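You operate a simulated robot arm through the tools that you are given. There is no shell and no other tool. Be economical: measure what you need, move in short steps, check, and stop when the job is done.

You are at the controls of a simulated two-armed robot. One attempt, no reset.

JOB
Take the blue cloth from the top of the side table and lay it out flat on the packing table.
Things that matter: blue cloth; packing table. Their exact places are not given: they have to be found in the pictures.

Only the result counts: the job must be done as asked and must still hold three seconds after the hand-in. Knocking over, shifting, dropping, spilling or breaking anything else fails it. Flat cloth is picked up by pressing the open fingertips on it (5 to 10 N) and closing them slowly along it; thin cloth reads only 2 to 8 mm in the jaws.

ROBOT AND FRAMES
Two 6-joint arms with two-finger parallel grippers on one trunk, on a base that drives. Base frame: it is fixed to the floor where the robot stands at the start and does not move with it; the origin is under the middle of the robot, x ahead of it, y to its left, z up; the surface under the hand at the start is at about z = 86. Readings come in cm, degrees, newtons and seconds.
The left shoulder is at the start at [6, 18.7, 109.7], the right one opposite. With the tool pointing down near the work surface each hand reaches from about 28 to 62 cm from the robot's upright axis, wherever it stands, measured 20 degrees to its own side. Places, roughly: packing table [-160, -90, 80]. Payload 1.57 kg a hand.
The TCP of each hand is the grasp point between the finger pads, 3 cm short of the fingertips. In the tool frame z runs along the fingers and y along their closing line. The gripper opens to 11 cm. The fingers are 2.4 cm wide and 1.2 cm thick; the gripper's body (4.8 by 11.2 cm) begins 7.8 cm behind the TCP.
Orientation is told as [roll, pitch, yaw] about the base's x, y, z axes, in that order, counted from this pose: with the fingers straight down and closing along the base's y, the tool's x points along the base's -x, its y along +y and its z along -z.

CONTROLS
- The arms move only by the tool jog_arm. It takes "left_deltas", "right_deltas" or both (then of equal length, played together; a hand with none holds still); each is a list of rows, each an object of numbers (a shift or turn left out is 0, a gripper value left out holds the last): "dx", "dy", "dz": the shift along the tool's x, y, z in cm; "wx", "wy", "wz": the turn, a rotation vector about the tool's x, y, z in degrees; "claw": the gripper command, from -1 (fully open) to 1 (shut), values between in proportion. In form: [{"dx": .., "dy": .., "dz": .., "wx": .., "wy": .., "wz": .., "claw": ..}, ...]. A call has 1 to 10 rows; each row shifts and turns the commanded pose from where the row before left it, along the tool's axes as they then stand. Rows are played at 5 a second. More than 5 cm and 8.6 degrees between two rows, or a gripper value outside its range, and nothing of the call is played. A pose out of reach is approached as far as the arm can. The call stops where the force on the tool passes 40 N (or 10 N more than at its start, if that is more) or the arm is blocked; 0.2 s more then pass. Each finger travels about 15.3 cm/s and halts on what it meets, pressing with about 28 N; the grip force reading is that of the motor and also rises with nothing between the fingers. The clock runs only during rows and for 0.2 s after the last one: add rows that do not move to give the fingers time. The reply holds the time, the measured pose of the TCP, the force on the tool along the base axes, the opening and the grip force, in the units named above and with some noise, with the torque about the TCP (base axes, N m) and any sound that the robot's microphone picked up, and new pictures: "views" is both (left out), scene, wrist or none (wrist: the cameras of the hands that moved).
- Cameras (640 x 400 px; columns grow to the right, rows downward): "scene" is now at [1.34, 0.54, 163.12]; the picture's right is [0.06, -1.00, 0.00], its down [-0.83, -0.05, -0.56] and it looks along [0.56, 0.03, -0.83] (base axes); focal length 286 px, centre (320, 200). "left" rides on the left gripper at [7, -1.6, -14.1] in its tool frame; the picture's right is [0.23, 0.97, 0.00], its down [-0.86, 0.20, -0.48] and it looks along [-0.47, 0.11, 0.88] (tool axes); focal length 222 px, centre (320, 200). "right" rides on the right gripper at [7, 1.6, -14.1] in its tool frame; the picture's right is [-0.23, 0.97, 0.00], its down [-0.86, -0.20, -0.48] and it looks along [-0.47, -0.11, 0.88] (tool axes); focal length 222 px, centre (320, 200).
- move_column(by): slides the trunk up (or, below 0, down) by that many cm; the arms and the scene camera ride with it, the base frame stays. It gives what a move gives, with no picture.
- roll_base(legs): drives the robot by 1 to 6 legs, each [ahead, left, turn to the left] in cm, cm and degrees, along the robot's own axes; the way and the turn of a leg run together, so that a leg with both is an arc; at most 150 cm and 180 degrees a leg. The arms and the cameras ride along, it lands a little off, and it stops where it bumps. It gives what a move gives, and a new picture of the scene camera.
- head_to(pan, tilt): turns the head with the scene camera to pan (to the left, within 86 degrees either way) and tilt (down, from -29 to 69), counted from straight ahead of the robot. It gives what a move gives, and a new picture of the scene camera.
- pixel_to_xyz(camera, pixels): there is no depth. For up to 12 entries [column, row, z] of the newest picture of that camera ("zoom" is the newest enlarged one), the place [x, y] in the base frame at which the ray of that pixel passes the height z, good to about 0.2 cm. No time passes.
- enlarge(camera, box): a new picture of the part [left, top, right, bottom] of that camera's present view, enlarged. No time passes.
- job_done(): hands the job in; it is judged then, once.

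Work in short steps. Measure before you move; look again where a grasp or a placing could have gone wrong, and mend it. You have 80 turns and 260 pictures in all, those below and enlarged ones among them. Open the grippers and draw the arms clear of the work before you hand the job in, unless the task says otherwise; then end with one line.

The tools are called after "Emit:" by a JSON object that holds its "fn" and its "kwargs". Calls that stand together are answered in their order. jog_arm: Moves the arms, as the interface text tells. Its arguments: {"type":"object","properties":{"left_deltas":{"type":"array"},"right_deltas":{"type":"array"},"views":{"type":"string","enum":["both","scene","wrist","none"]}},"required":[]} The other tools are called the same way: move_column (by) slides the trunk up or down; roll_base (legs) drives the base; head_to (pan, tilt) turns the head that bears the scene camera; pixel_to_xyz (camera, pixels) gives the place at which the rays of pixels pass given heights; enlarge (camera, box) takes an enlarged picture of a part of a camera's view; job_done () hands the job in.

At the start:

```text
time_s: 0.0
left_ee_pos: [37.64, 15.04, 100.61]
left_ee_rot: [-0.2, -0.1, 0.0]
left_contact_force: [0.3, -0.6, 0.0]
left_moment: [0.02, -0.01, 0.02]
left_width: 11.0
left_finger_force: 0.1
right_ee_pos: [35.62, -19.87, 103.86]
right_ee_rot: [-0.1, 0.0, 0.0]
right_contact_force: [0.4, -0.8, 0.6]
right_moment: [0.02, 0.01, -0.01]
right_width: 11.0
right_finger_force: 0.0
trunk travel left (down, up): [-72.5, 26.5]
robot x, y, heading: [-0.28, -0.23, 0.1]
head pan, tilt: [3.2, 55.8]
```

scene: 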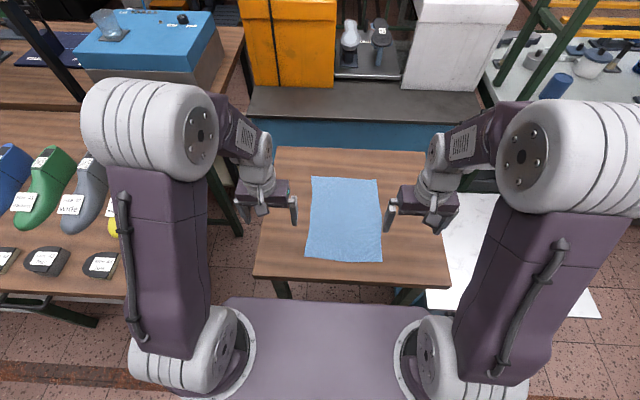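
right: 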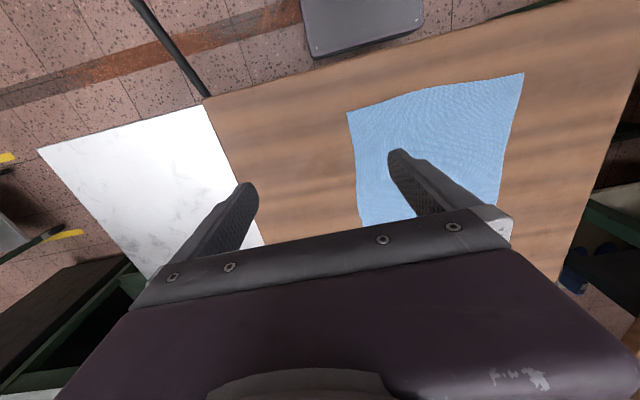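
left: 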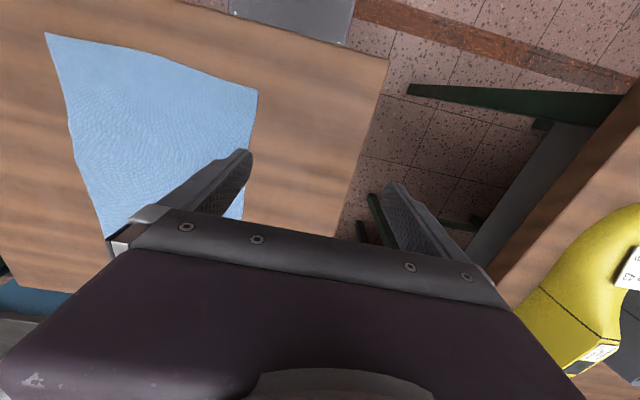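

The cloth lies ahead, with corners near (312,177), (378,178), (382,262) and (306,258). I'll measure it and the table edges at z=86.

Emit:
{"fn": "pixel_to_xyz", "kwargs": {"camera": "scene", "pixels": [[312, 177, 86], [378, 178, 86], [382, 262, 86], [306, 258, 86], [275, 148, 86], [424, 151, 86], [448, 287, 86], [254, 278, 86]]}}

Emit:
{"fn": "enlarge", "kwargs": {"camera": "scene", "box": [240, 140, 460, 290]}}

```text
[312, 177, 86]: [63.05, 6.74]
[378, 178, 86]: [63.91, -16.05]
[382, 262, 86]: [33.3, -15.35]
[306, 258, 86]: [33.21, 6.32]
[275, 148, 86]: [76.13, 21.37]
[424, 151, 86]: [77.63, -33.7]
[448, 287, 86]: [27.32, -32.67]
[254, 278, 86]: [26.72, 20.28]
```

```text
2.67 times, centred on (350, 215) of scene
```

zoom: 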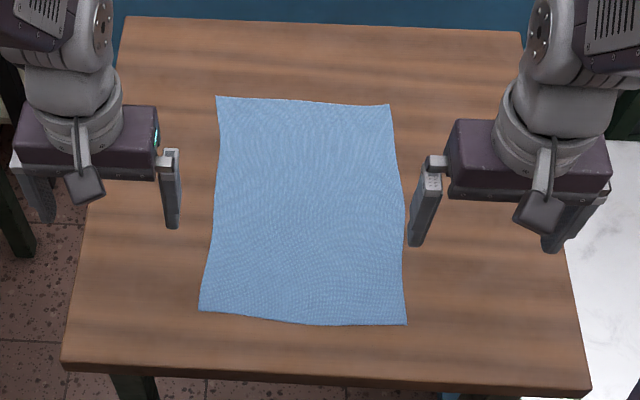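

The cloth is about 22 x 30 cm on the side table. Before grasping I'll look to the sides to find the packing table and the way there.

Emit:
{"fn": "head_to", "kwargs": {"pan": -86, "tilt": 25}}

Emit:
{"fn": "head_to", "kwargs": {"pan": 86, "tilt": 25}}

Emit:
{"fn": "head_to", "kwargs": {"pan": 0, "tilt": 58}}

```text
time_s: 1.6
left_ee_pos: [37.65, 15.06, 100.73]
left_ee_rot: [-0.1, -0.1, 0.0]
left_contact_force: [0.5, 0.8, 0.2]
left_moment: [-0.01, -0.01, 0.02]
left_width: 11.01
left_finger_force: 0.1
right_ee_pos: [35.49, -19.72, 103.68]
right_ee_rot: [0.0, 0.0, 0.0]
right_contact_force: [-0.7, 0.0, 0.3]
right_moment: [0.0, 0.01, -0.02]
right_width: 11.02
right_finger_force: 0.0
trunk travel left (down, up): [-72.5, 26.5]
robot x, y, heading: [-0.26, -0.08, -0.1]
head pan, tilt: [-85.9, 25.0]
```

scene: 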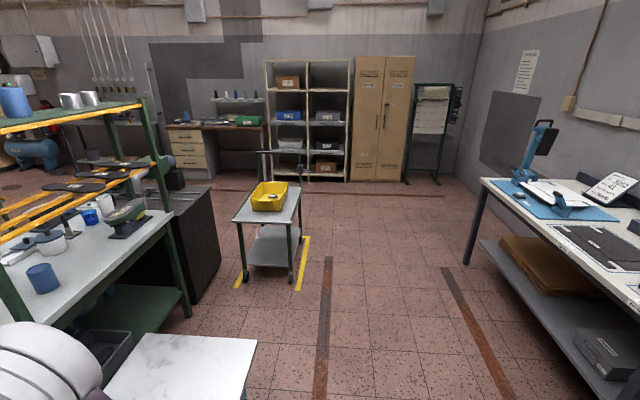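

```text
time_s: 4.2
left_ee_pos: [37.85, 15.11, 100.6]
left_ee_rot: [-0.2, 0.0, 0.0]
left_contact_force: [0.8, 0.2, -0.2]
left_moment: [-0.03, 0.02, -0.01]
left_width: 11.02
left_finger_force: 0.1
right_ee_pos: [35.44, -19.73, 103.63]
right_ee_rot: [-0.1, 0.1, 0.0]
right_contact_force: [0.1, -0.1, -0.3]
right_moment: [0.01, 0.0, 0.02]
right_width: 11.01
right_finger_force: 0.0
trunk travel left (down, up): [-72.5, 26.5]
robot x, y, heading: [0.01, 0.15, -0.0]
head pan, tilt: [85.9, 25.0]
```

scene: 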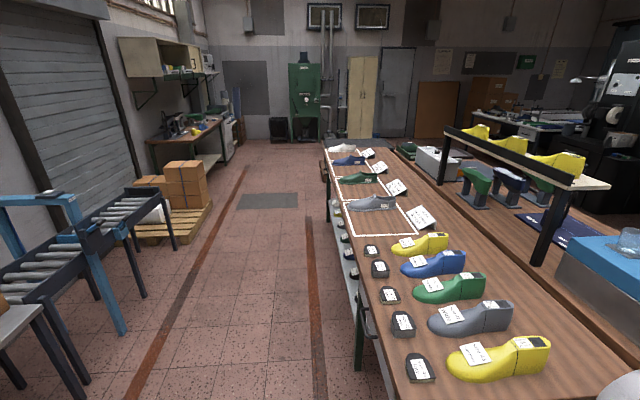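

```text
time_s: 5.8
left_ee_pos: [37.82, 15.14, 100.7]
left_ee_rot: [-0.1, -0.1, 0.0]
left_contact_force: [0.5, -0.1, 1.2]
left_moment: [0.0, 0.01, -0.05]
left_width: 11.0
left_finger_force: 0.0
right_ee_pos: [35.55, -19.81, 103.68]
right_ee_rot: [0.1, 0.0, 0.0]
right_contact_force: [-0.4, 1.2, -0.7]
right_moment: [0.01, 0.01, 0.03]
right_width: 10.99
right_finger_force: 0.0
trunk travel left (down, up): [-72.5, 26.5]
robot x, y, heading: [-0.2, 0.28, -0.0]
head pan, tilt: [0.0, 58.0]
```

scene: 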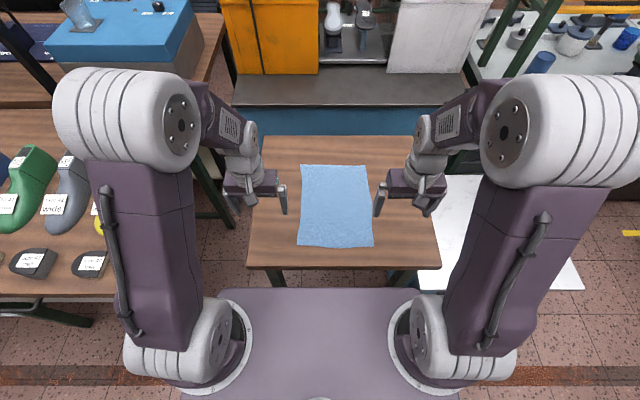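

I'll bring both open hands above the near corners, with jaws at about 4 cm and TCPs at z≈92 (tips at 89).

Emit:
{"fn": "pixel_to_xyz", "kwargs": {"camera": "scene", "pixels": [[303, 165, 86], [371, 166, 86], [373, 248, 86], [298, 245, 86]]}}

Emit:
{"fn": "jog_arm", "kwargs": {"left_deltas": [{"dx": 0.9, "dy": -3.9, "dz": 0, "claw": 0.27}, {"dx": 0.9, "dy": -3.9, "dz": 2}, {"dx": 1, "dy": -3.8, "dz": 3}, {"dz": 3.5}, {}], "right_deltas": [{"dx": 0.2, "dy": 2.5, "dz": 1.5, "claw": 0.27}, {"dx": 0.2, "dy": 2.4, "dz": 3}, {"dx": 0.1, "dy": 2.4, "dz": 3}, {"dz": 4}, {}]}}

```text
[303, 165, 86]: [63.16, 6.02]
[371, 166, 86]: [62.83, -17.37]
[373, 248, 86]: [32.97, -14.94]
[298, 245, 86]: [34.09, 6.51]
```

```text
time_s: 7.0
left_ee_pos: [35.09, 3.2, 92.41]
left_ee_rot: [-0.1, -0.2, 0.0]
left_contact_force: [-0.5, 0.0, -0.4]
left_moment: [0.04, 0.0, -0.01]
left_width: 4.03
left_finger_force: 0.1
right_ee_pos: [34.75, -12.5, 92.19]
right_ee_rot: [0.0, 0.0, 0.0]
right_contact_force: [-0.1, 0.4, 0.3]
right_moment: [0.02, -0.03, -0.02]
right_width: 4.03
right_finger_force: 0.1
trunk travel left (down, up): [-72.5, 26.5]
robot x, y, heading: [-0.35, 0.07, -0.0]
head pan, tilt: [0.0, 58.0]
```

scene: 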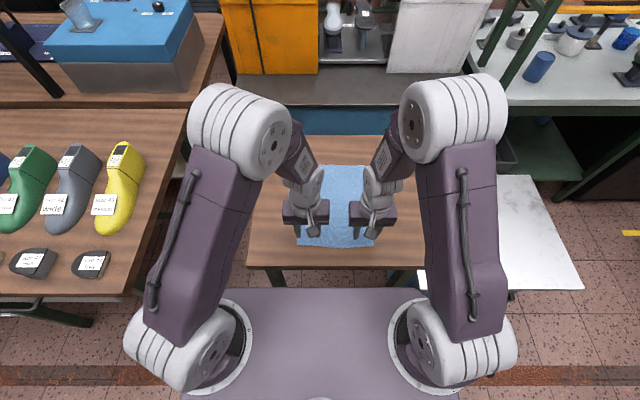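
right: 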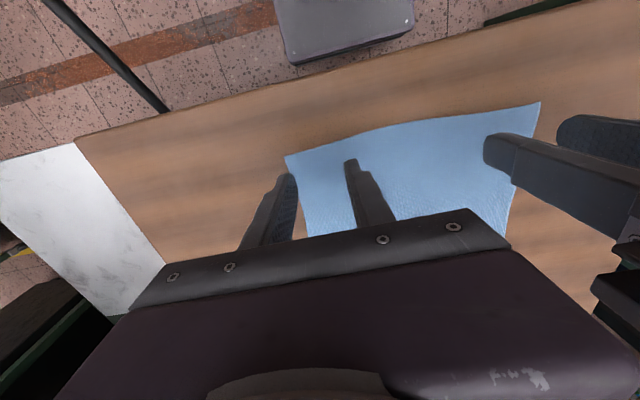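
left: 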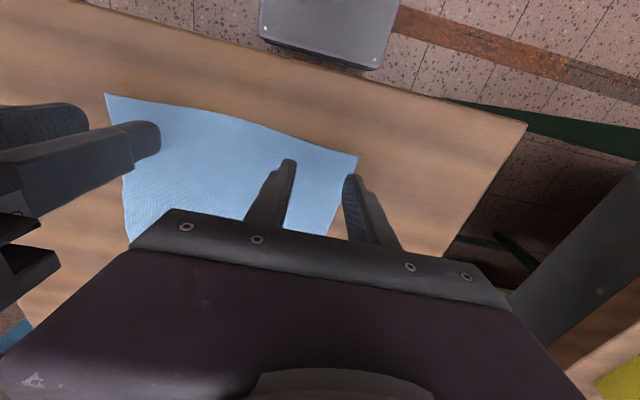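

The wrist pictures show the near corners clearly: right camera (287,156), left camera (358,156). I'll measure them at z=86.

Emit:
{"fn": "pixel_to_xyz", "kwargs": {"camera": "right", "pixels": [[287, 156, 86], [400, 120, 86], [540, 102, 86], [308, 238, 86]]}}

Emit:
{"fn": "pixel_to_xyz", "kwargs": {"camera": "left", "pixels": [[358, 156, 86], [240, 120, 86], [105, 94, 86], [328, 235, 86]]}}

```text
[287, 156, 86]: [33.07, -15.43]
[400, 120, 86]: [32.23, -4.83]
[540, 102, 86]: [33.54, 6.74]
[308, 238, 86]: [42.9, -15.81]
```

```text
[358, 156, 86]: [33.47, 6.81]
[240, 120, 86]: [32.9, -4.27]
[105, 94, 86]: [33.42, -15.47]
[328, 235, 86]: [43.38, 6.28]
```

Corners are at (33.3,-15.4) and (33.4,6.8), so both jaws sit just inside them. Now I'll lower until light contact.

Emit:
{"fn": "jog_arm", "kwargs": {"left_deltas": [{"dx": 0.2, "dz": 1.5}, {"dx": 0.2, "dz": 1.2}, {"dz": 0.3}, {}], "right_deltas": [{"dz": 1.5}, {"dz": 1.2}, {"dz": 0.2}, {}], "views": "none"}}

```text
time_s: 8.0
left_ee_pos: [34.5, 3.37, 89.33]
left_ee_rot: [-0.1, -0.1, 0.0]
left_contact_force: [0.5, 0.2, -0.4]
left_moment: [-0.02, -0.03, -0.03]
left_width: 4.03
left_finger_force: 0.0
right_ee_pos: [34.99, -12.36, 89.25]
right_ee_rot: [0.0, 0.0, 0.0]
right_contact_force: [-0.5, 0.2, 0.0]
right_moment: [0.02, -0.01, 0.01]
right_width: 3.99
right_finger_force: 0.0
trunk travel left (down, up): [-72.5, 26.5]
robot x, y, heading: [-0.0, -0.03, 0.1]
head pan, tilt: [0.0, 58.0]
```

No contact yet at TCP z≈89.3. I'll step down a little more.

Emit:
{"fn": "jog_arm", "kwargs": {"left_deltas": [{"dz": 0.3}, {}], "right_deltas": [{"dx": 0.3, "dz": 0.3}, {}], "views": "none"}}

```text
time_s: 8.6
left_ee_pos: [34.53, 3.39, 89.06]
left_ee_rot: [-0.1, -0.3, 0.0]
left_contact_force: [0.9, 0.0, 10.0]
left_moment: [0.09, 0.01, 0.01]
left_width: 4.02
left_finger_force: 0.1
right_ee_pos: [34.65, -12.37, 89.1]
right_ee_rot: [0.0, -0.4, -0.1]
right_contact_force: [3.4, -0.6, 13.5]
right_moment: [-0.12, -0.03, 0.07]
right_width: 4.01
right_finger_force: 0.0
trunk travel left (down, up): [-72.5, 26.5]
robot x, y, heading: [0.12, 0.01, 0.1]
head pan, tilt: [0.0, 58.0]
```

Contact reads 10 N left and 13.5 N right. I'll ease off slightly and close slowly.

Emit:
{"fn": "jog_arm", "kwargs": {"left_deltas": [{"dz": -0.03, "claw": 0.35}, {"claw": 0.45}, {"claw": 0.55}, {"claw": 0.65}, {"claw": 0.75}, {"claw": 0.85}, {"claw": 0.93}, {"claw": 1.0}, {}, {}], "right_deltas": [{"dz": -0.08, "claw": 0.35}, {"claw": 0.45}, {"claw": 0.55}, {"claw": 0.65}, {"claw": 0.75}, {"claw": 0.85}, {"claw": 0.93}, {"claw": 1.0}, {}, {}]}}

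```text
time_s: 10.8
left_ee_pos: [34.51, 3.36, 89.14]
left_ee_rot: [-0.1, -0.4, -0.1]
left_contact_force: [2.3, 1.2, 35.5]
left_moment: [0.07, 0.01, 0.04]
left_width: 0.7
left_finger_force: 26.6
right_ee_pos: [34.5, -12.52, 89.15]
right_ee_rot: [0.0, -0.1, 0.0]
right_contact_force: [1.0, -0.2, 0.6]
right_moment: [-0.03, 0.01, 0.04]
right_width: 0.02
right_finger_force: 21.0
trunk travel left (down, up): [-72.5, 26.5]
robot x, y, heading: [-0.22, 0.08, -0.2]
head pan, tilt: [0.0, 58.0]
```

scene: 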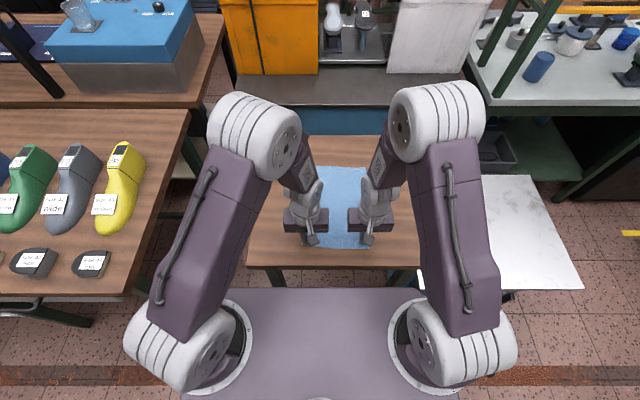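
right: 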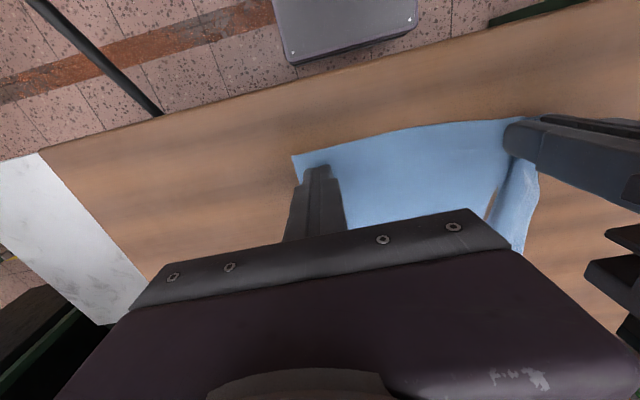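
left: 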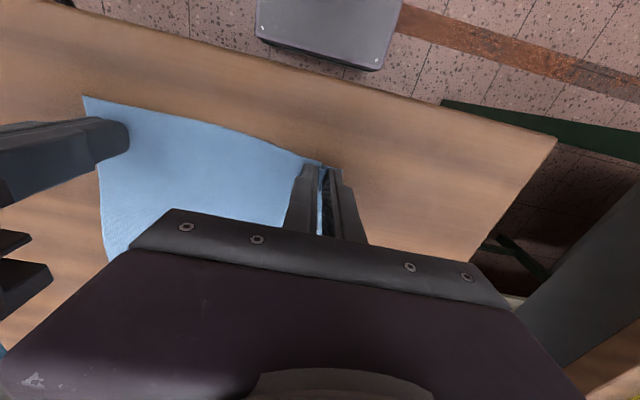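

The left jaw has cloth (0.70 cm), while the right closed empty. I'll ease the left up a little, reopen the right just above the cloth, and press again.

Emit:
{"fn": "jog_arm", "kwargs": {"right_deltas": [{"dz": -0.7}, {"claw": 0.27}, {}, {}, {"dz": 0.5}, {"dz": 0.25}, {}], "left_deltas": [{"dz": -0.3}, {}, {}, {}, {}, {}, {}], "views": "wrist"}}

```text
time_s: 12.4
left_ee_pos: [34.56, 3.29, 89.53]
left_ee_rot: [-0.1, 0.0, 0.0]
left_contact_force: [0.6, 1.1, -0.4]
left_moment: [-0.01, 0.02, 0.04]
left_width: 0.63
left_finger_force: 26.0
right_ee_pos: [34.62, -12.58, 89.06]
right_ee_rot: [0.0, 0.0, 0.1]
right_contact_force: [0.1, 0.4, 4.6]
right_moment: [0.11, 0.03, 0.01]
right_width: 4.0
right_finger_force: 0.1
trunk travel left (down, up): [-72.5, 26.5]
robot x, y, heading: [0.33, 0.12, 0.0]
head pan, tilt: [0.0, 58.0]
```

right: 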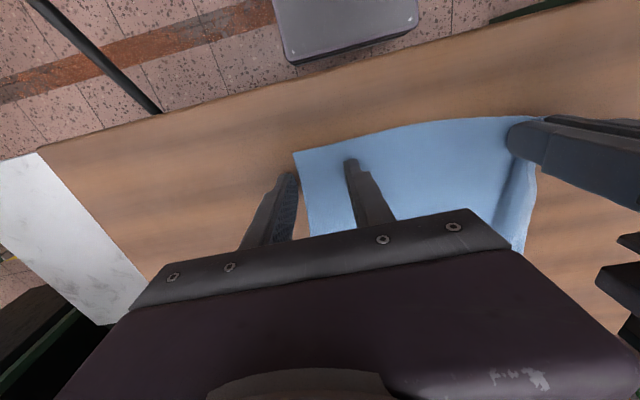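
left: 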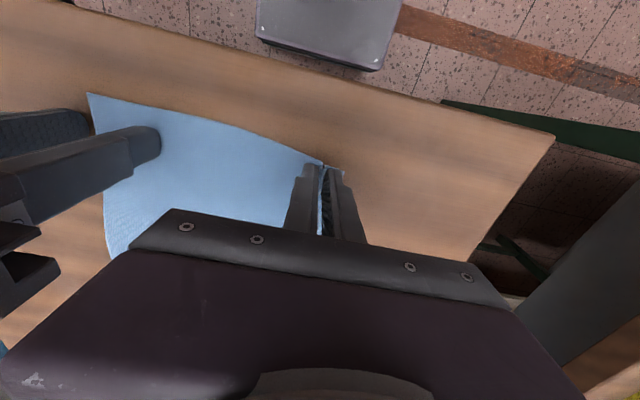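

The right outer finger is off the cloth, because the corner at (295,152) shifted left. I'll lift, move 1.2 cm in +y and press again.

Emit:
{"fn": "jog_arm", "kwargs": {"right_deltas": [{"dz": -0.6}, {"dy": 1.2}, {}, {"dz": 0.5}, {"dz": 0.2}, {}], "views": "wrist"}}

```text
time_s: 14.0
left_ee_pos: [34.38, 3.35, 89.38]
left_ee_rot: [-0.1, -0.3, 0.0]
left_contact_force: [0.1, 0.9, 0.0]
left_moment: [-0.01, -0.01, 0.0]
left_width: 0.65
left_finger_force: 26.1
right_ee_pos: [34.58, -11.17, 89.15]
right_ee_rot: [0.1, -0.4, 0.0]
right_contact_force: [-3.0, -1.9, 27.1]
right_moment: [-0.41, 0.21, -0.01]
right_width: 4.08
right_finger_force: 0.2
trunk travel left (down, up): [-72.5, 26.5]
robot x, y, heading: [0.06, -0.33, 0.1]
head pan, tilt: [0.0, 58.0]
stopped in row 6 (right hand): the force on the tool passed its limit at 41 N (the readings are from after the stop); the commanded pose is now the measured one
```

right: 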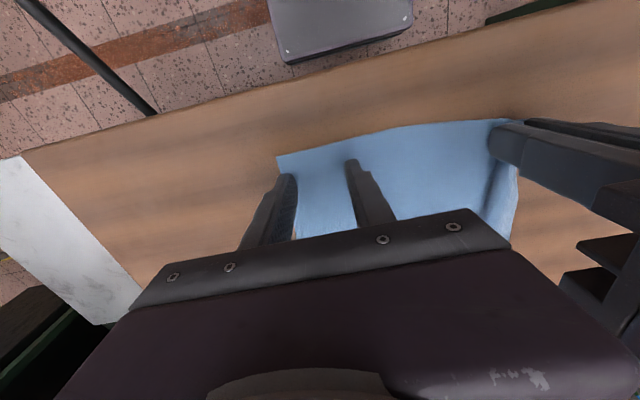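

Both right fingers are now on the cloth, but it is pressing 27 N. I'll ease off slightly and read again.

Emit:
{"fn": "jog_arm", "kwargs": {"right_deltas": [{"dz": -0.06}, {}, {}], "views": "none"}}

```text
time_s: 14.8
left_ee_pos: [34.46, 3.29, 89.39]
left_ee_rot: [-0.1, -0.2, 0.0]
left_contact_force: [-0.3, 0.2, 0.3]
left_moment: [0.01, 0.04, 0.06]
left_width: 0.66
left_finger_force: 26.5
right_ee_pos: [34.67, -11.26, 89.14]
right_ee_rot: [0.0, -0.2, 0.0]
right_contact_force: [-3.4, -0.6, 20.6]
right_moment: [-0.32, 0.24, -0.07]
right_width: 4.09
right_finger_force: 0.6
trunk travel left (down, up): [-72.5, 26.5]
robot x, y, heading: [0.33, 0.07, 0.3]
head pan, tilt: [0.0, 58.0]
```

Still 20 N on the right, so I'll ease a bit more and close slowly.

Emit:
{"fn": "jog_arm", "kwargs": {"right_deltas": [{"dz": -0.07}, {"claw": 0.4}, {"claw": 0.5}, {"claw": 0.6}, {"claw": 0.7}, {"claw": 0.8}, {"claw": 0.9}, {"claw": 1.0}, {}, {}], "views": "wrist"}}

```text
time_s: 17.0
left_ee_pos: [34.54, 3.29, 89.43]
left_ee_rot: [-0.1, -0.2, 0.0]
left_contact_force: [0.7, -4.1, -0.7]
left_moment: [-0.12, -0.03, 0.0]
left_width: 0.69
left_finger_force: 26.8
right_ee_pos: [34.69, -11.12, 89.01]
right_ee_rot: [-0.1, -0.3, 0.1]
right_contact_force: [0.4, 6.3, 14.2]
right_moment: [0.11, 0.06, -0.01]
right_width: 0.17
right_finger_force: 23.8
trunk travel left (down, up): [-72.5, 26.5]
robot x, y, heading: [-0.16, -0.0, -0.2]
head pan, tilt: [0.0, 58.0]
```

right: 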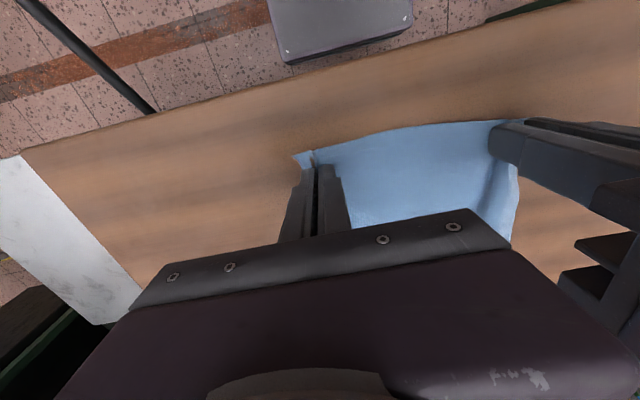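

The right reads 0.17 cm with tension between the hands, so cloth is probably held. I'll lift both slowly and check.

Emit:
{"fn": "jog_arm", "kwargs": {"left_deltas": [{"dz": -0.7}, {"dz": -1}, {"dz": -1}, {"dz": -1}, {}], "right_deltas": [{"dz": -1}, {"dz": -1}, {"dz": -1}, {"dz": -1}, {}]}}

```text
time_s: 18.2
left_ee_pos: [34.69, 3.35, 93.14]
left_ee_rot: [-0.1, -0.2, 0.0]
left_contact_force: [-0.4, -3.5, -0.3]
left_moment: [-0.14, 0.03, -0.02]
left_width: 0.68
left_finger_force: 25.8
right_ee_pos: [34.76, -11.13, 93.24]
right_ee_rot: [0.1, -0.2, 0.0]
right_contact_force: [-0.6, 4.2, -0.5]
right_moment: [0.12, -0.03, 0.0]
right_width: 0.18
right_finger_force: 23.6
trunk travel left (down, up): [-72.5, 26.5]
robot x, y, heading: [-0.13, -0.01, -0.1]
head pan, tilt: [0.0, 58.0]
```

scene: 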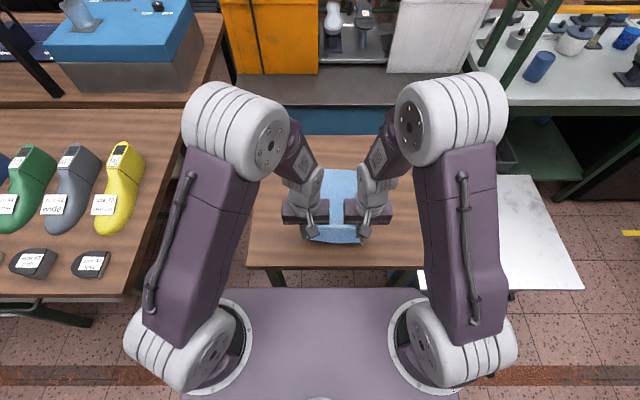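
right: 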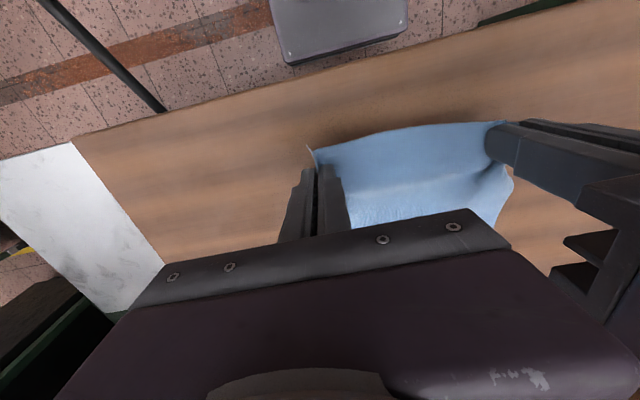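
left: 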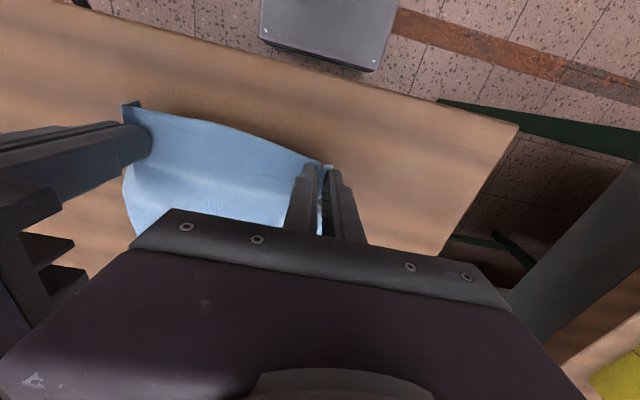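

Both hands hold the near edge. I'll raise the column, then the arms, so the cloth clears the table.

Emit:
{"fn": "move_column", "kwargs": {"by": 25}}

Emit:
{"fn": "jog_arm", "kwargs": {"left_deltas": [{"dz": -1.5}, {"dz": -1.5}, {"dz": -1.5}, {"dz": -1.5}, {}], "right_deltas": [{"dz": -1.5}, {"dz": -1.5}, {"dz": -1.5}, {"dz": -1.5}, {}]}}

```text
time_s: 20.8
left_ee_pos: [34.7, 3.28, 118.06]
left_ee_rot: [0.0, -0.1, 0.0]
left_contact_force: [-0.9, -3.9, -0.4]
left_moment: [-0.1, -0.02, -0.01]
left_width: 0.67
left_finger_force: 26.9
right_ee_pos: [34.78, -11.27, 118.17]
right_ee_rot: [0.0, -0.2, 0.1]
right_contact_force: [0.0, 3.0, 0.5]
right_moment: [0.14, -0.01, 0.0]
right_width: 0.17
right_finger_force: 23.3
trunk travel left (down, up): [-97.5, 1.5]
robot x, y, heading: [-0.04, 0.21, -0.3]
head pan, tilt: [0.0, 58.0]
```

```text
time_s: 22.0
left_ee_pos: [34.47, 3.4, 124.2]
left_ee_rot: [-0.1, 0.0, 0.1]
left_contact_force: [-0.1, -5.6, 0.6]
left_moment: [-0.17, 0.02, -0.01]
left_width: 0.68
left_finger_force: 26.0
right_ee_pos: [34.82, -11.18, 124.26]
right_ee_rot: [0.1, -0.2, 0.0]
right_contact_force: [0.8, 5.0, 0.0]
right_moment: [0.15, 0.0, -0.01]
right_width: 0.19
right_finger_force: 23.7
trunk travel left (down, up): [-97.5, 1.5]
robot x, y, heading: [-0.2, -0.11, 0.0]
head pan, tilt: [0.0, 58.0]
```

scene: 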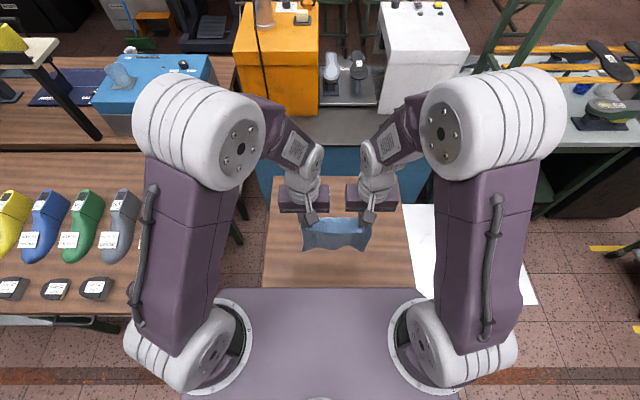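
right: 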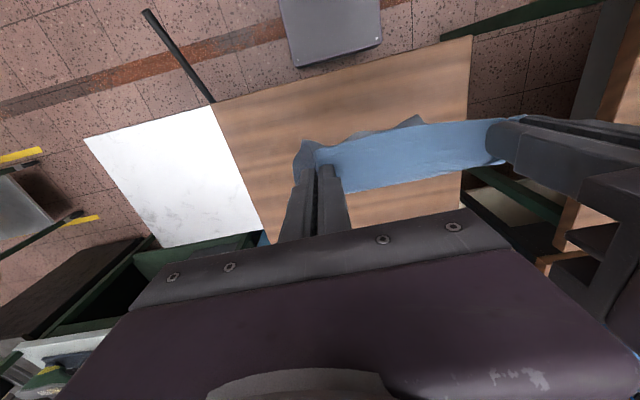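
left: 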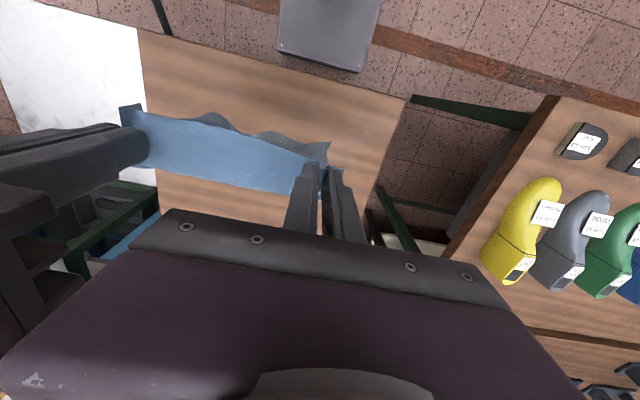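

The cloth hangs freely from both hands. I'll back away 30 cm and turn right to see the packing table, with the head tilted moderately.

Emit:
{"fn": "roll_base", "kwargs": {"legs": [[-30, 0, 0], [0, 0, -90]]}}

Emit:
{"fn": "head_to", "kwargs": {"pan": -45, "tilt": 30}}

```text
time_s: 27.9
left_ee_pos: [-27.18, -34.54, 124.1]
left_ee_rot: [-0.1, -0.1, -90.7]
left_contact_force: [-5.8, 0.4, 0.3]
left_moment: [0.02, 0.19, 0.01]
left_width: 0.62
left_finger_force: 25.9
right_ee_pos: [-41.75, -34.61, 124.22]
right_ee_rot: [0.0, -0.3, -90.8]
right_contact_force: [6.0, -0.2, -0.1]
right_moment: [-0.03, -0.22, 0.01]
right_width: 0.18
right_finger_force: 23.1
trunk travel left (down, up): [-97.5, 1.5]
robot x, y, heading: [-30.21, -0.03, -90.9]
head pan, tilt: [0.0, 58.0]
```

scene: 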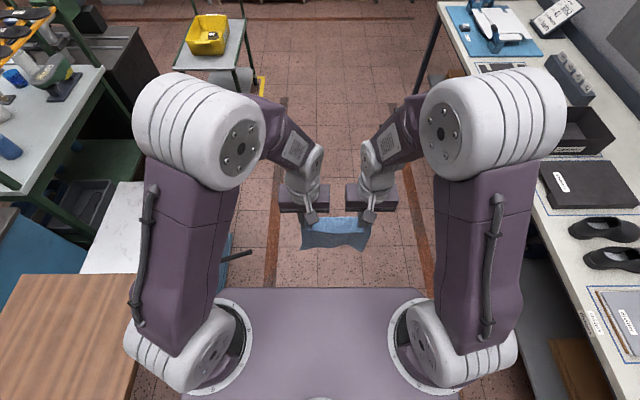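

```text
time_s: 29.0
left_ee_pos: [-27.21, -34.61, 124.02]
left_ee_rot: [0.0, -0.1, -90.6]
left_contact_force: [-5.7, 0.0, 0.3]
left_moment: [0.0, 0.19, -0.03]
left_width: 0.65
left_finger_force: 25.5
right_ee_pos: [-41.75, -34.75, 124.31]
right_ee_rot: [0.0, -0.2, -90.7]
right_contact_force: [6.1, -0.2, 0.6]
right_moment: [-0.01, -0.19, 0.0]
right_width: 0.17
right_finger_force: 23.7
trunk travel left (down, up): [-97.5, 1.5]
robot x, y, heading: [-30.13, 0.01, -90.8]
head pan, tilt: [-45.0, 30.0]
```

scene: 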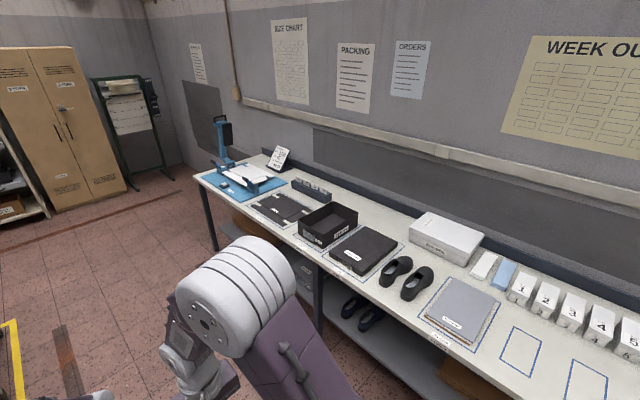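

The long packing table carries many items. I'll look further along it for free space.

Emit:
{"fn": "head_to", "kwargs": {"pan": -85, "tilt": 35}}

```text
time_s: 30.1
left_ee_pos: [-27.4, -34.63, 124.14]
left_ee_rot: [-0.1, 0.0, -90.7]
left_contact_force: [-6.5, -0.7, 0.6]
left_moment: [0.0, 0.2, -0.01]
left_width: 0.64
left_finger_force: 26.1
right_ee_pos: [-41.87, -34.68, 124.15]
right_ee_rot: [0.1, -0.3, -90.7]
right_contact_force: [6.3, 0.5, 0.1]
right_moment: [0.01, -0.2, 0.03]
right_width: 0.17
right_finger_force: 23.1
trunk travel left (down, up): [-97.5, 1.5]
robot x, y, heading: [-30.84, -0.3, -90.7]
head pan, tilt: [-85.0, 35.0]
```

scene: 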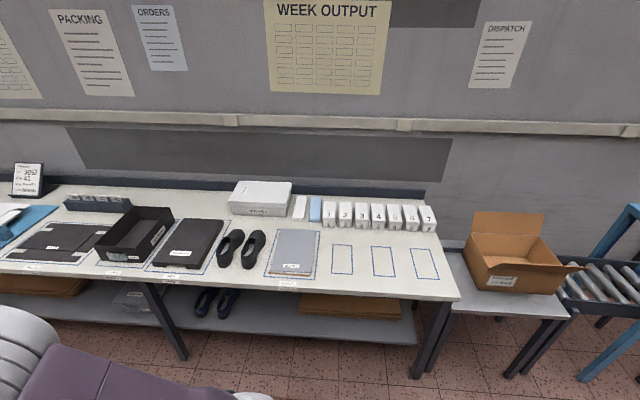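

The right end of the packing table, with its outlined empty slots, is free. I'll measure it at z=80.

Emit:
{"fn": "pixel_to_xyz", "kwargs": {"camera": "scene", "pixels": [[313, 280, 80], [320, 232, 80], [322, 224, 80], [436, 232, 80], [459, 299, 80], [330, 291, 80], [265, 275, 80], [330, 273, 80], [438, 278, 80], [430, 249, 80], [425, 205, 80]]}}

Emit:
{"fn": "enlarge", "kwargs": {"camera": "scene", "box": [250, 170, 480, 310]}}

```text
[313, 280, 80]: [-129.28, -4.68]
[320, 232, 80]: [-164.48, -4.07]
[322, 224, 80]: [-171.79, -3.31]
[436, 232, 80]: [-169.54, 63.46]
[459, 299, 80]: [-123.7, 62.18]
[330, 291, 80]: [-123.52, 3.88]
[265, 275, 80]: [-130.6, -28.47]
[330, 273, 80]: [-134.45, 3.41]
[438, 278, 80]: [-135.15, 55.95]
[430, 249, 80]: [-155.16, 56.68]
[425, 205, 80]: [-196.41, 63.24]
```

```text
2.78 times, centred on (365, 240) of scene
```

zoom: 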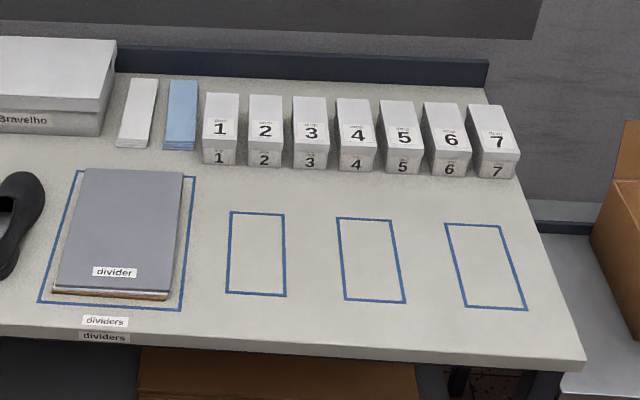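

The free patch spans x −125…−164 and y −2…60 on the table. I'll turn to face it and drive near, aiming for the robot at about (−78, 26).

Emit:
{"fn": "roll_base", "kwargs": {"legs": [[0, 0, -89.2], [45, -26, 0]]}}

Emit:
{"fn": "head_to", "kwargs": {"pan": 0, "tilt": 50}}

```text
time_s: 36.9
left_ee_pos: [-110.75, 22.78, 124.18]
left_ee_rot: [-0.2, -0.2, -179.8]
left_contact_force: [-0.1, 11.0, 0.8]
left_moment: [0.32, -0.04, 0.02]
left_width: 0.21
left_finger_force: 23.1
right_ee_pos: [-111.03, 37.37, 124.27]
right_ee_rot: [0.0, -0.2, -179.9]
right_contact_force: [1.3, -11.8, -0.7]
right_moment: [-0.34, 0.02, -0.02]
right_width: 0.18
right_finger_force: 23.6
trunk travel left (down, up): [-97.5, 1.5]
robot x, y, heading: [-76.24, 26.48, -179.8]
head pan, tilt: [-85.0, 35.0]
```

scene: 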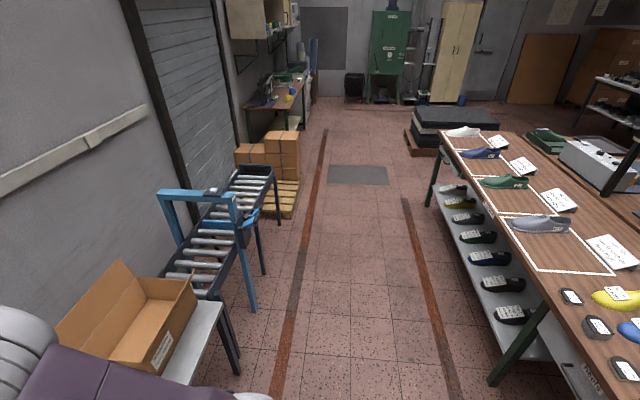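

```text
time_s: 38.5
left_ee_pos: [-111.0, 23.06, 124.17]
left_ee_rot: [-0.2, -0.1, -179.8]
left_contact_force: [-0.9, 11.3, 0.2]
left_moment: [0.35, -0.01, 0.0]
left_width: 0.22
left_finger_force: 23.3
right_ee_pos: [-111.29, 37.48, 124.35]
right_ee_rot: [0.1, -0.1, -180.0]
right_contact_force: [-0.5, -10.8, 0.1]
right_moment: [-0.32, 0.02, 0.02]
right_width: 0.21
right_finger_force: 23.4
trunk travel left (down, up): [-97.5, 1.5]
robot x, y, heading: [-76.19, 26.27, -179.9]
head pan, tilt: [0.0, 50.0]
```

scene: 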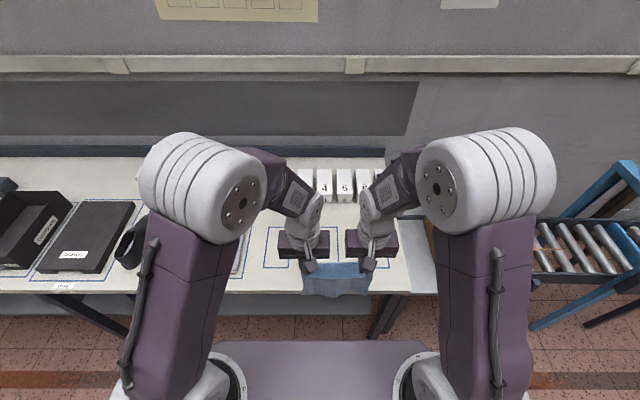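

The left jaw now reads 0.21 cm and the pull between the hands has grown to 11 N. I'll bring the hands slightly together and check the hold.

Emit:
{"fn": "jog_arm", "kwargs": {"left_deltas": [{"dy": -0.3}, {}], "right_deltas": [{"dy": 0.3}, {}]}}

Emit:
{"fn": "enlarge", "kwargs": {"camera": "scene", "box": [230, 180, 450, 310]}}

```text
time_s: 39.1
left_ee_pos: [-110.97, 23.32, 124.1]
left_ee_rot: [0.0, 0.0, -179.8]
left_contact_force: [0.2, 0.0, 0.6]
left_moment: [0.05, -0.01, 0.06]
left_width: 0.19
left_finger_force: 23.9
right_ee_pos: [-111.09, 37.27, 124.22]
right_ee_rot: [0.0, -0.2, -179.8]
right_contact_force: [0.0, -0.8, -0.2]
right_moment: [0.01, 0.01, 0.03]
right_width: 0.18
right_finger_force: 23.6
trunk travel left (down, up): [-97.5, 1.5]
robot x, y, heading: [-76.35, 26.28, -179.7]
head pan, tilt: [0.0, 50.0]
```

scene: 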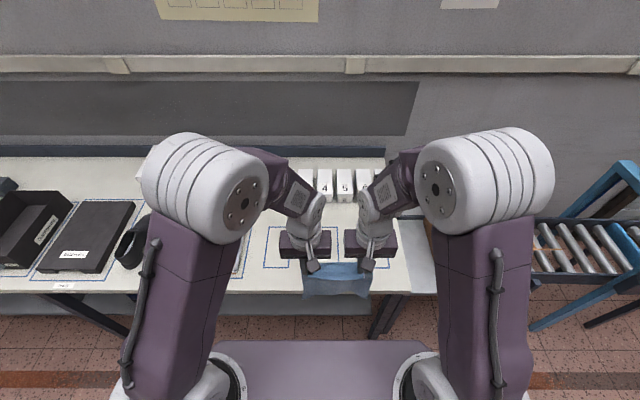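
right: 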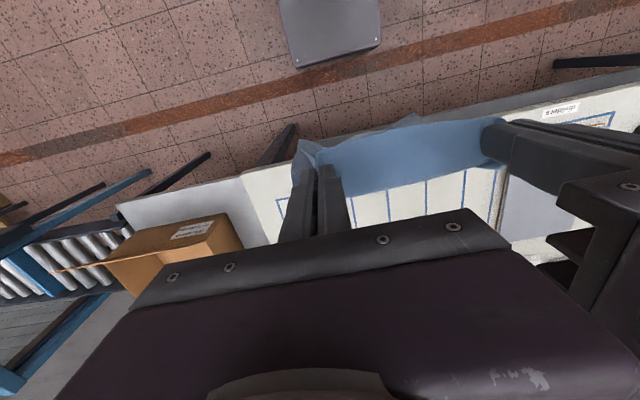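
left: 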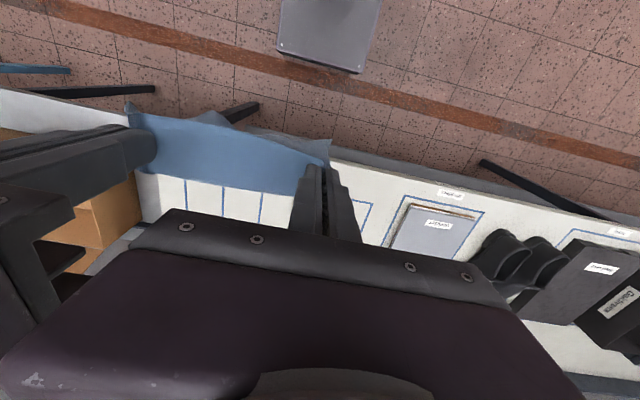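

```text
2.91 times, centred on (340, 245) of scene
```

zoom: 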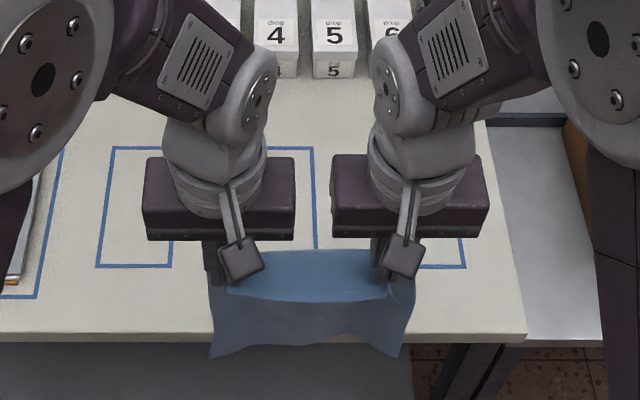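

Both hands still hold it and the pull is gone. I'll drive 15 cm closer and check the robot's clearance to the table.

Emit:
{"fn": "roll_base", "kwargs": {"legs": [[15, -1, 0]]}}

Emit:
{"fn": "jog_arm", "kwargs": {"left_deltas": [{"dx": -2.5}, {"dx": -2.5}, {"dx": -2.5}, {"dx": -2.5}, {"dx": -2.5}, {"dx": -2.5}, {}], "right_deltas": [{"dx": -2.5}, {"dx": -2.5}, {"dx": -2.5}, {"dx": -2.5}, {"dx": -2.5}, {"dx": -2.5}, {}]}}

```text
time_s: 40.5
left_ee_pos: [-125.9, 24.38, 124.19]
left_ee_rot: [-0.1, -0.3, -179.9]
left_contact_force: [0.2, 0.1, 1.0]
left_moment: [-0.03, 0.02, 0.07]
left_width: 0.19
left_finger_force: 23.3
right_ee_pos: [-126.07, 38.24, 124.4]
right_ee_rot: [0.1, -0.5, -179.9]
right_contact_force: [0.7, 0.4, 0.3]
right_moment: [0.0, 0.01, 0.06]
right_width: 0.15
right_finger_force: 23.2
trunk travel left (down, up): [-97.5, 1.5]
robot x, y, heading: [-91.41, 27.29, -179.9]
head pan, tilt: [0.0, 50.0]
```

scene: 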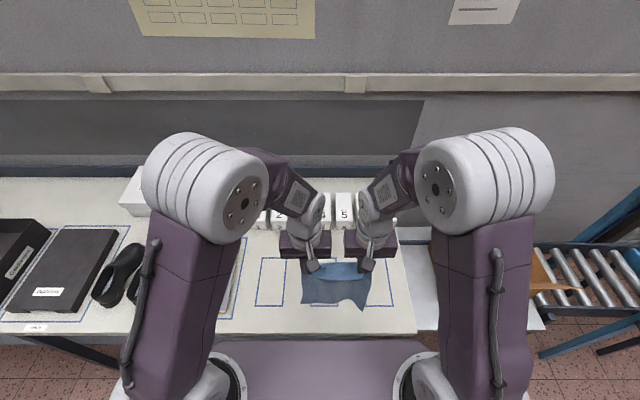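

```text
time_s: 42.1
left_ee_pos: [-141.22, 24.18, 124.03]
left_ee_rot: [-0.1, -0.1, -180.0]
left_contact_force: [-0.3, 1.7, 0.6]
left_moment: [0.01, 0.02, 0.04]
left_width: 0.21
left_finger_force: 23.7
right_ee_pos: [-141.34, 38.11, 124.35]
right_ee_rot: [0.1, -0.3, -179.9]
right_contact_force: [0.2, -1.4, -0.2]
right_moment: [-0.03, 0.0, 0.01]
right_width: 0.17
right_finger_force: 23.2
trunk travel left (down, up): [-97.5, 1.5]
robot x, y, heading: [-91.68, 27.53, -180.0]
head pan, tilt: [0.0, 50.0]
```

scene: 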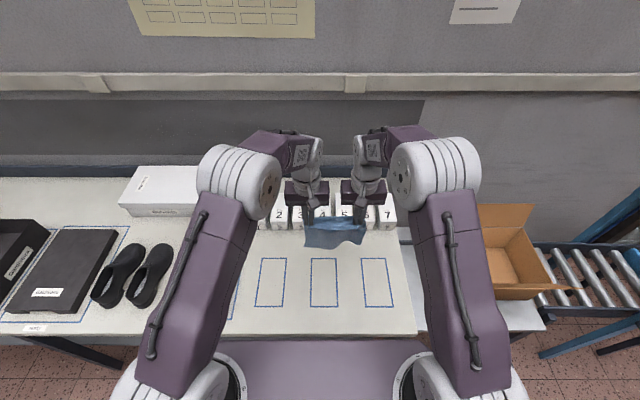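
right: 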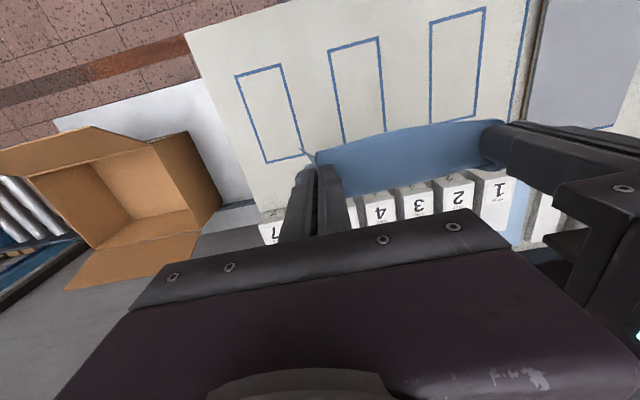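
left: 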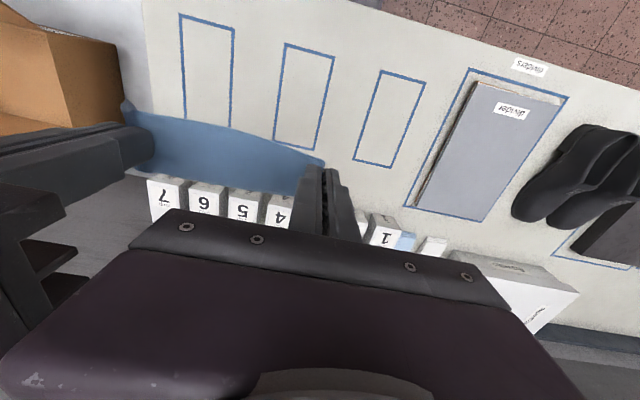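

All clear. I'll extend a further 12 cm to about x=−153.

Emit:
{"fn": "jog_arm", "kwargs": {"left_deltas": [{"dx": -2.5}, {"dx": -2.5}, {"dx": -2.5}, {"dx": -2.5}, {"dx": -2}, {}], "right_deltas": [{"dx": -2.5}, {"dx": -2.5}, {"dx": -2.5}, {"dx": -2.5}, {"dx": -2}, {}]}}

```text
time_s: 43.5
left_ee_pos: [-149.23, 23.91, 124.14]
left_ee_rot: [-0.1, -0.1, -180.1]
left_contact_force: [-0.6, 9.1, -0.4]
left_moment: [0.32, 0.04, 0.03]
left_width: 0.2
left_finger_force: 24.3
left hand out of reach, approached as far as the arm can: row 4, 5
right_ee_pos: [-150.91, 38.43, 124.36]
right_ee_rot: [0.2, -0.2, -179.9]
right_contact_force: [1.6, -9.3, -0.1]
right_moment: [-0.31, -0.03, 0.04]
right_width: 0.21
right_finger_force: 23.4
right hand out of reach, approached as far as the arm can: row 5
trunk travel left (down, up): [-97.5, 1.5]
robot x, y, heading: [-92.07, 27.05, -179.8]
head pan, tilt: [0.0, 50.0]
```

scene: 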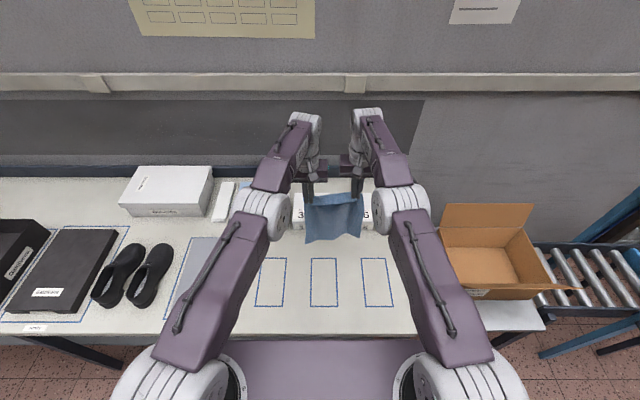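
right: 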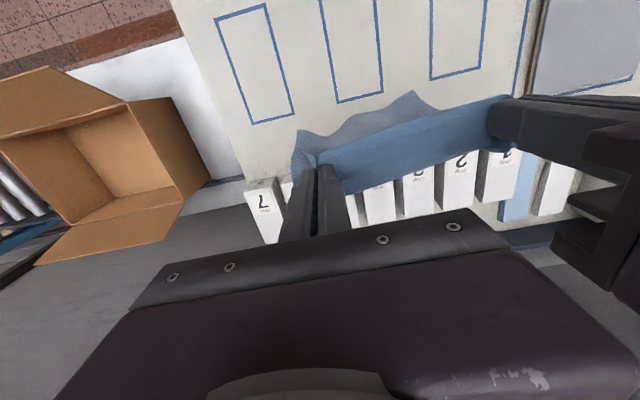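
left: 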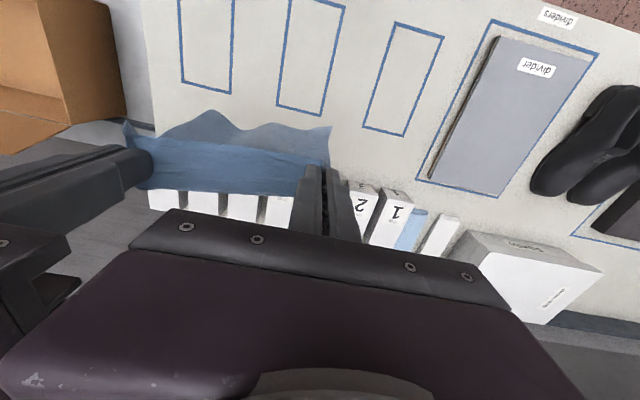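

The arms reach only to about x=−150, which is too near the table edge for the full cloth length. I'll re-measure the table edge and marks from two cameras, to check height and position before moving closer.

Emit:
{"fn": "pixel_to_xyz", "kwargs": {"camera": "scene", "pixels": [[320, 336, 80], [320, 336, 84], [336, 306, 80], [311, 307, 80], [288, 257, 80], [361, 259, 80], [361, 259, 84], [393, 306, 80], [393, 306, 84]]}}

Emit:
{"fn": "pixel_to_xyz", "kwargs": {"camera": "right", "pixels": [[216, 21, 80], [266, 3, 80], [295, 114, 80], [248, 124, 80], [216, 21, 84], [266, 3, 84], [295, 114, 84], [248, 124, 84]]}}

Emit:
{"fn": "enlarge", "kwargs": {"camera": "scene", "box": [220, 180, 440, 350]}}

```text
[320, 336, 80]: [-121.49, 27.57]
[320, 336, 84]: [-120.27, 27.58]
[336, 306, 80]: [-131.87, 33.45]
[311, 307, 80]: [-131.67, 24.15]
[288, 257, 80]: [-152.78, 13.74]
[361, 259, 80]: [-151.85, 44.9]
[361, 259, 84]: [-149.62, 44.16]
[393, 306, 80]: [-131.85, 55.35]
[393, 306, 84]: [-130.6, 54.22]
```

```text
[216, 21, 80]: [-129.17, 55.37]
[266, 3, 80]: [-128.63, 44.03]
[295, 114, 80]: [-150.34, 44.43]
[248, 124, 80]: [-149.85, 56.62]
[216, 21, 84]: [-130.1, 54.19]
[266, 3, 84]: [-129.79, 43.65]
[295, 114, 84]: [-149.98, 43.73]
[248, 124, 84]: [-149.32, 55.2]
```

```text
2.35 times, centred on (330, 265) of scene
```

zoom: 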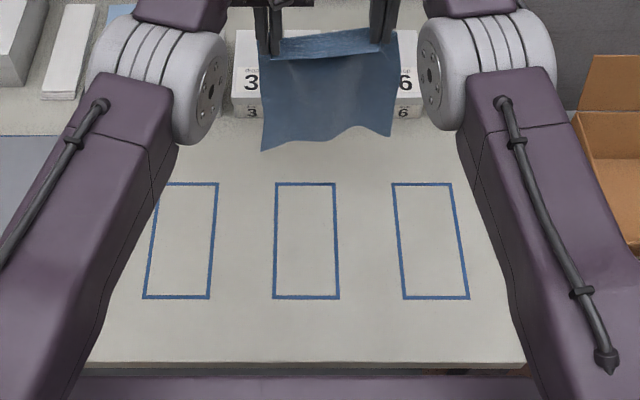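

Two views agree on a table top at z≈84, with the front edge at x≈−120.3 and the base front nearly under it. Rather than drive closer I'll tilt the fingers forward about 32° to gain reach, easing back 2 cm first.

Emit:
{"fn": "jog_arm", "kwargs": {"left_deltas": [{"dx": 1.5, "dy": -0.2}, {"wy": -8}, {"wy": -8}, {"wy": -8}, {"wy": -8}, {}], "right_deltas": [{"dx": 1.5, "dy": 0.2}, {"wy": -8}, {"wy": -8}, {"wy": -8}, {"wy": -8}, {}], "views": "scene"}}

```text
time_s: 44.9
left_ee_pos: [-148.12, 23.76, 124.28]
left_ee_rot: [0.1, -30.8, -179.9]
left_contact_force: [-1.7, 15.7, 1.1]
left_moment: [0.42, 0.07, -0.23]
left_width: 0.2
left_finger_force: 24.2
right_ee_pos: [-149.89, 38.38, 124.42]
right_ee_rot: [-0.5, -30.8, -180.1]
right_contact_force: [3.4, -15.1, -0.8]
right_moment: [-0.41, -0.08, 0.31]
right_width: 0.17
right_finger_force: 23.6
right hand out of reach, approached as far as the arm can: row 5
trunk travel left (down, up): [-97.5, 1.5]
robot x, y, heading: [-91.61, 27.36, -179.7]
head pan, tilt: [0.0, 50.0]
```

scene: 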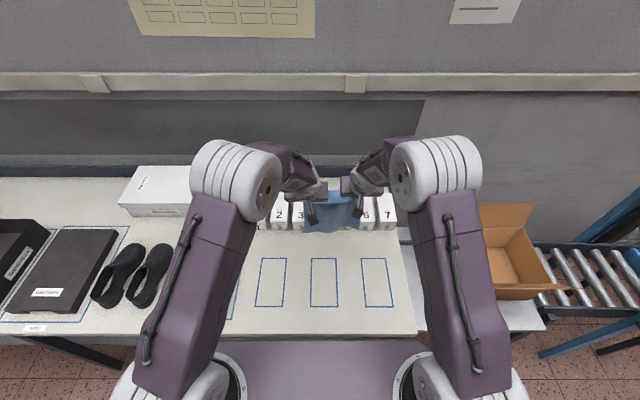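

Tension is 15 N since the hands are skewed by 1.8 cm. I'll level them by moving the left forward 1.7 cm and both slightly together.

Emit:
{"fn": "jog_arm", "kwargs": {"left_deltas": [{"dx": -0.73, "dz": 0.44, "dy": -0.4}, {"dx": -0.73, "dz": 0.44}, {}], "right_deltas": [{"dy": 0.3}, {}, {}], "views": "none"}}

```text
time_s: 45.7
left_ee_pos: [-149.67, 24.2, 124.18]
left_ee_rot: [0.0, -32.0, -179.8]
left_contact_force: [0.9, 0.5, 0.1]
left_moment: [0.0, -0.01, 0.05]
left_width: 0.19
left_finger_force: 23.7
right_ee_pos: [-150.02, 38.15, 124.25]
right_ee_rot: [0.1, -32.2, -180.0]
right_contact_force: [-0.5, 0.2, -0.8]
right_moment: [-0.02, -0.02, 0.0]
right_width: 0.19
right_finger_force: 23.7
trunk travel left (down, up): [-97.5, 1.5]
robot x, y, heading: [-91.55, 27.32, -179.9]
head pan, tilt: [0.0, 50.0]
```

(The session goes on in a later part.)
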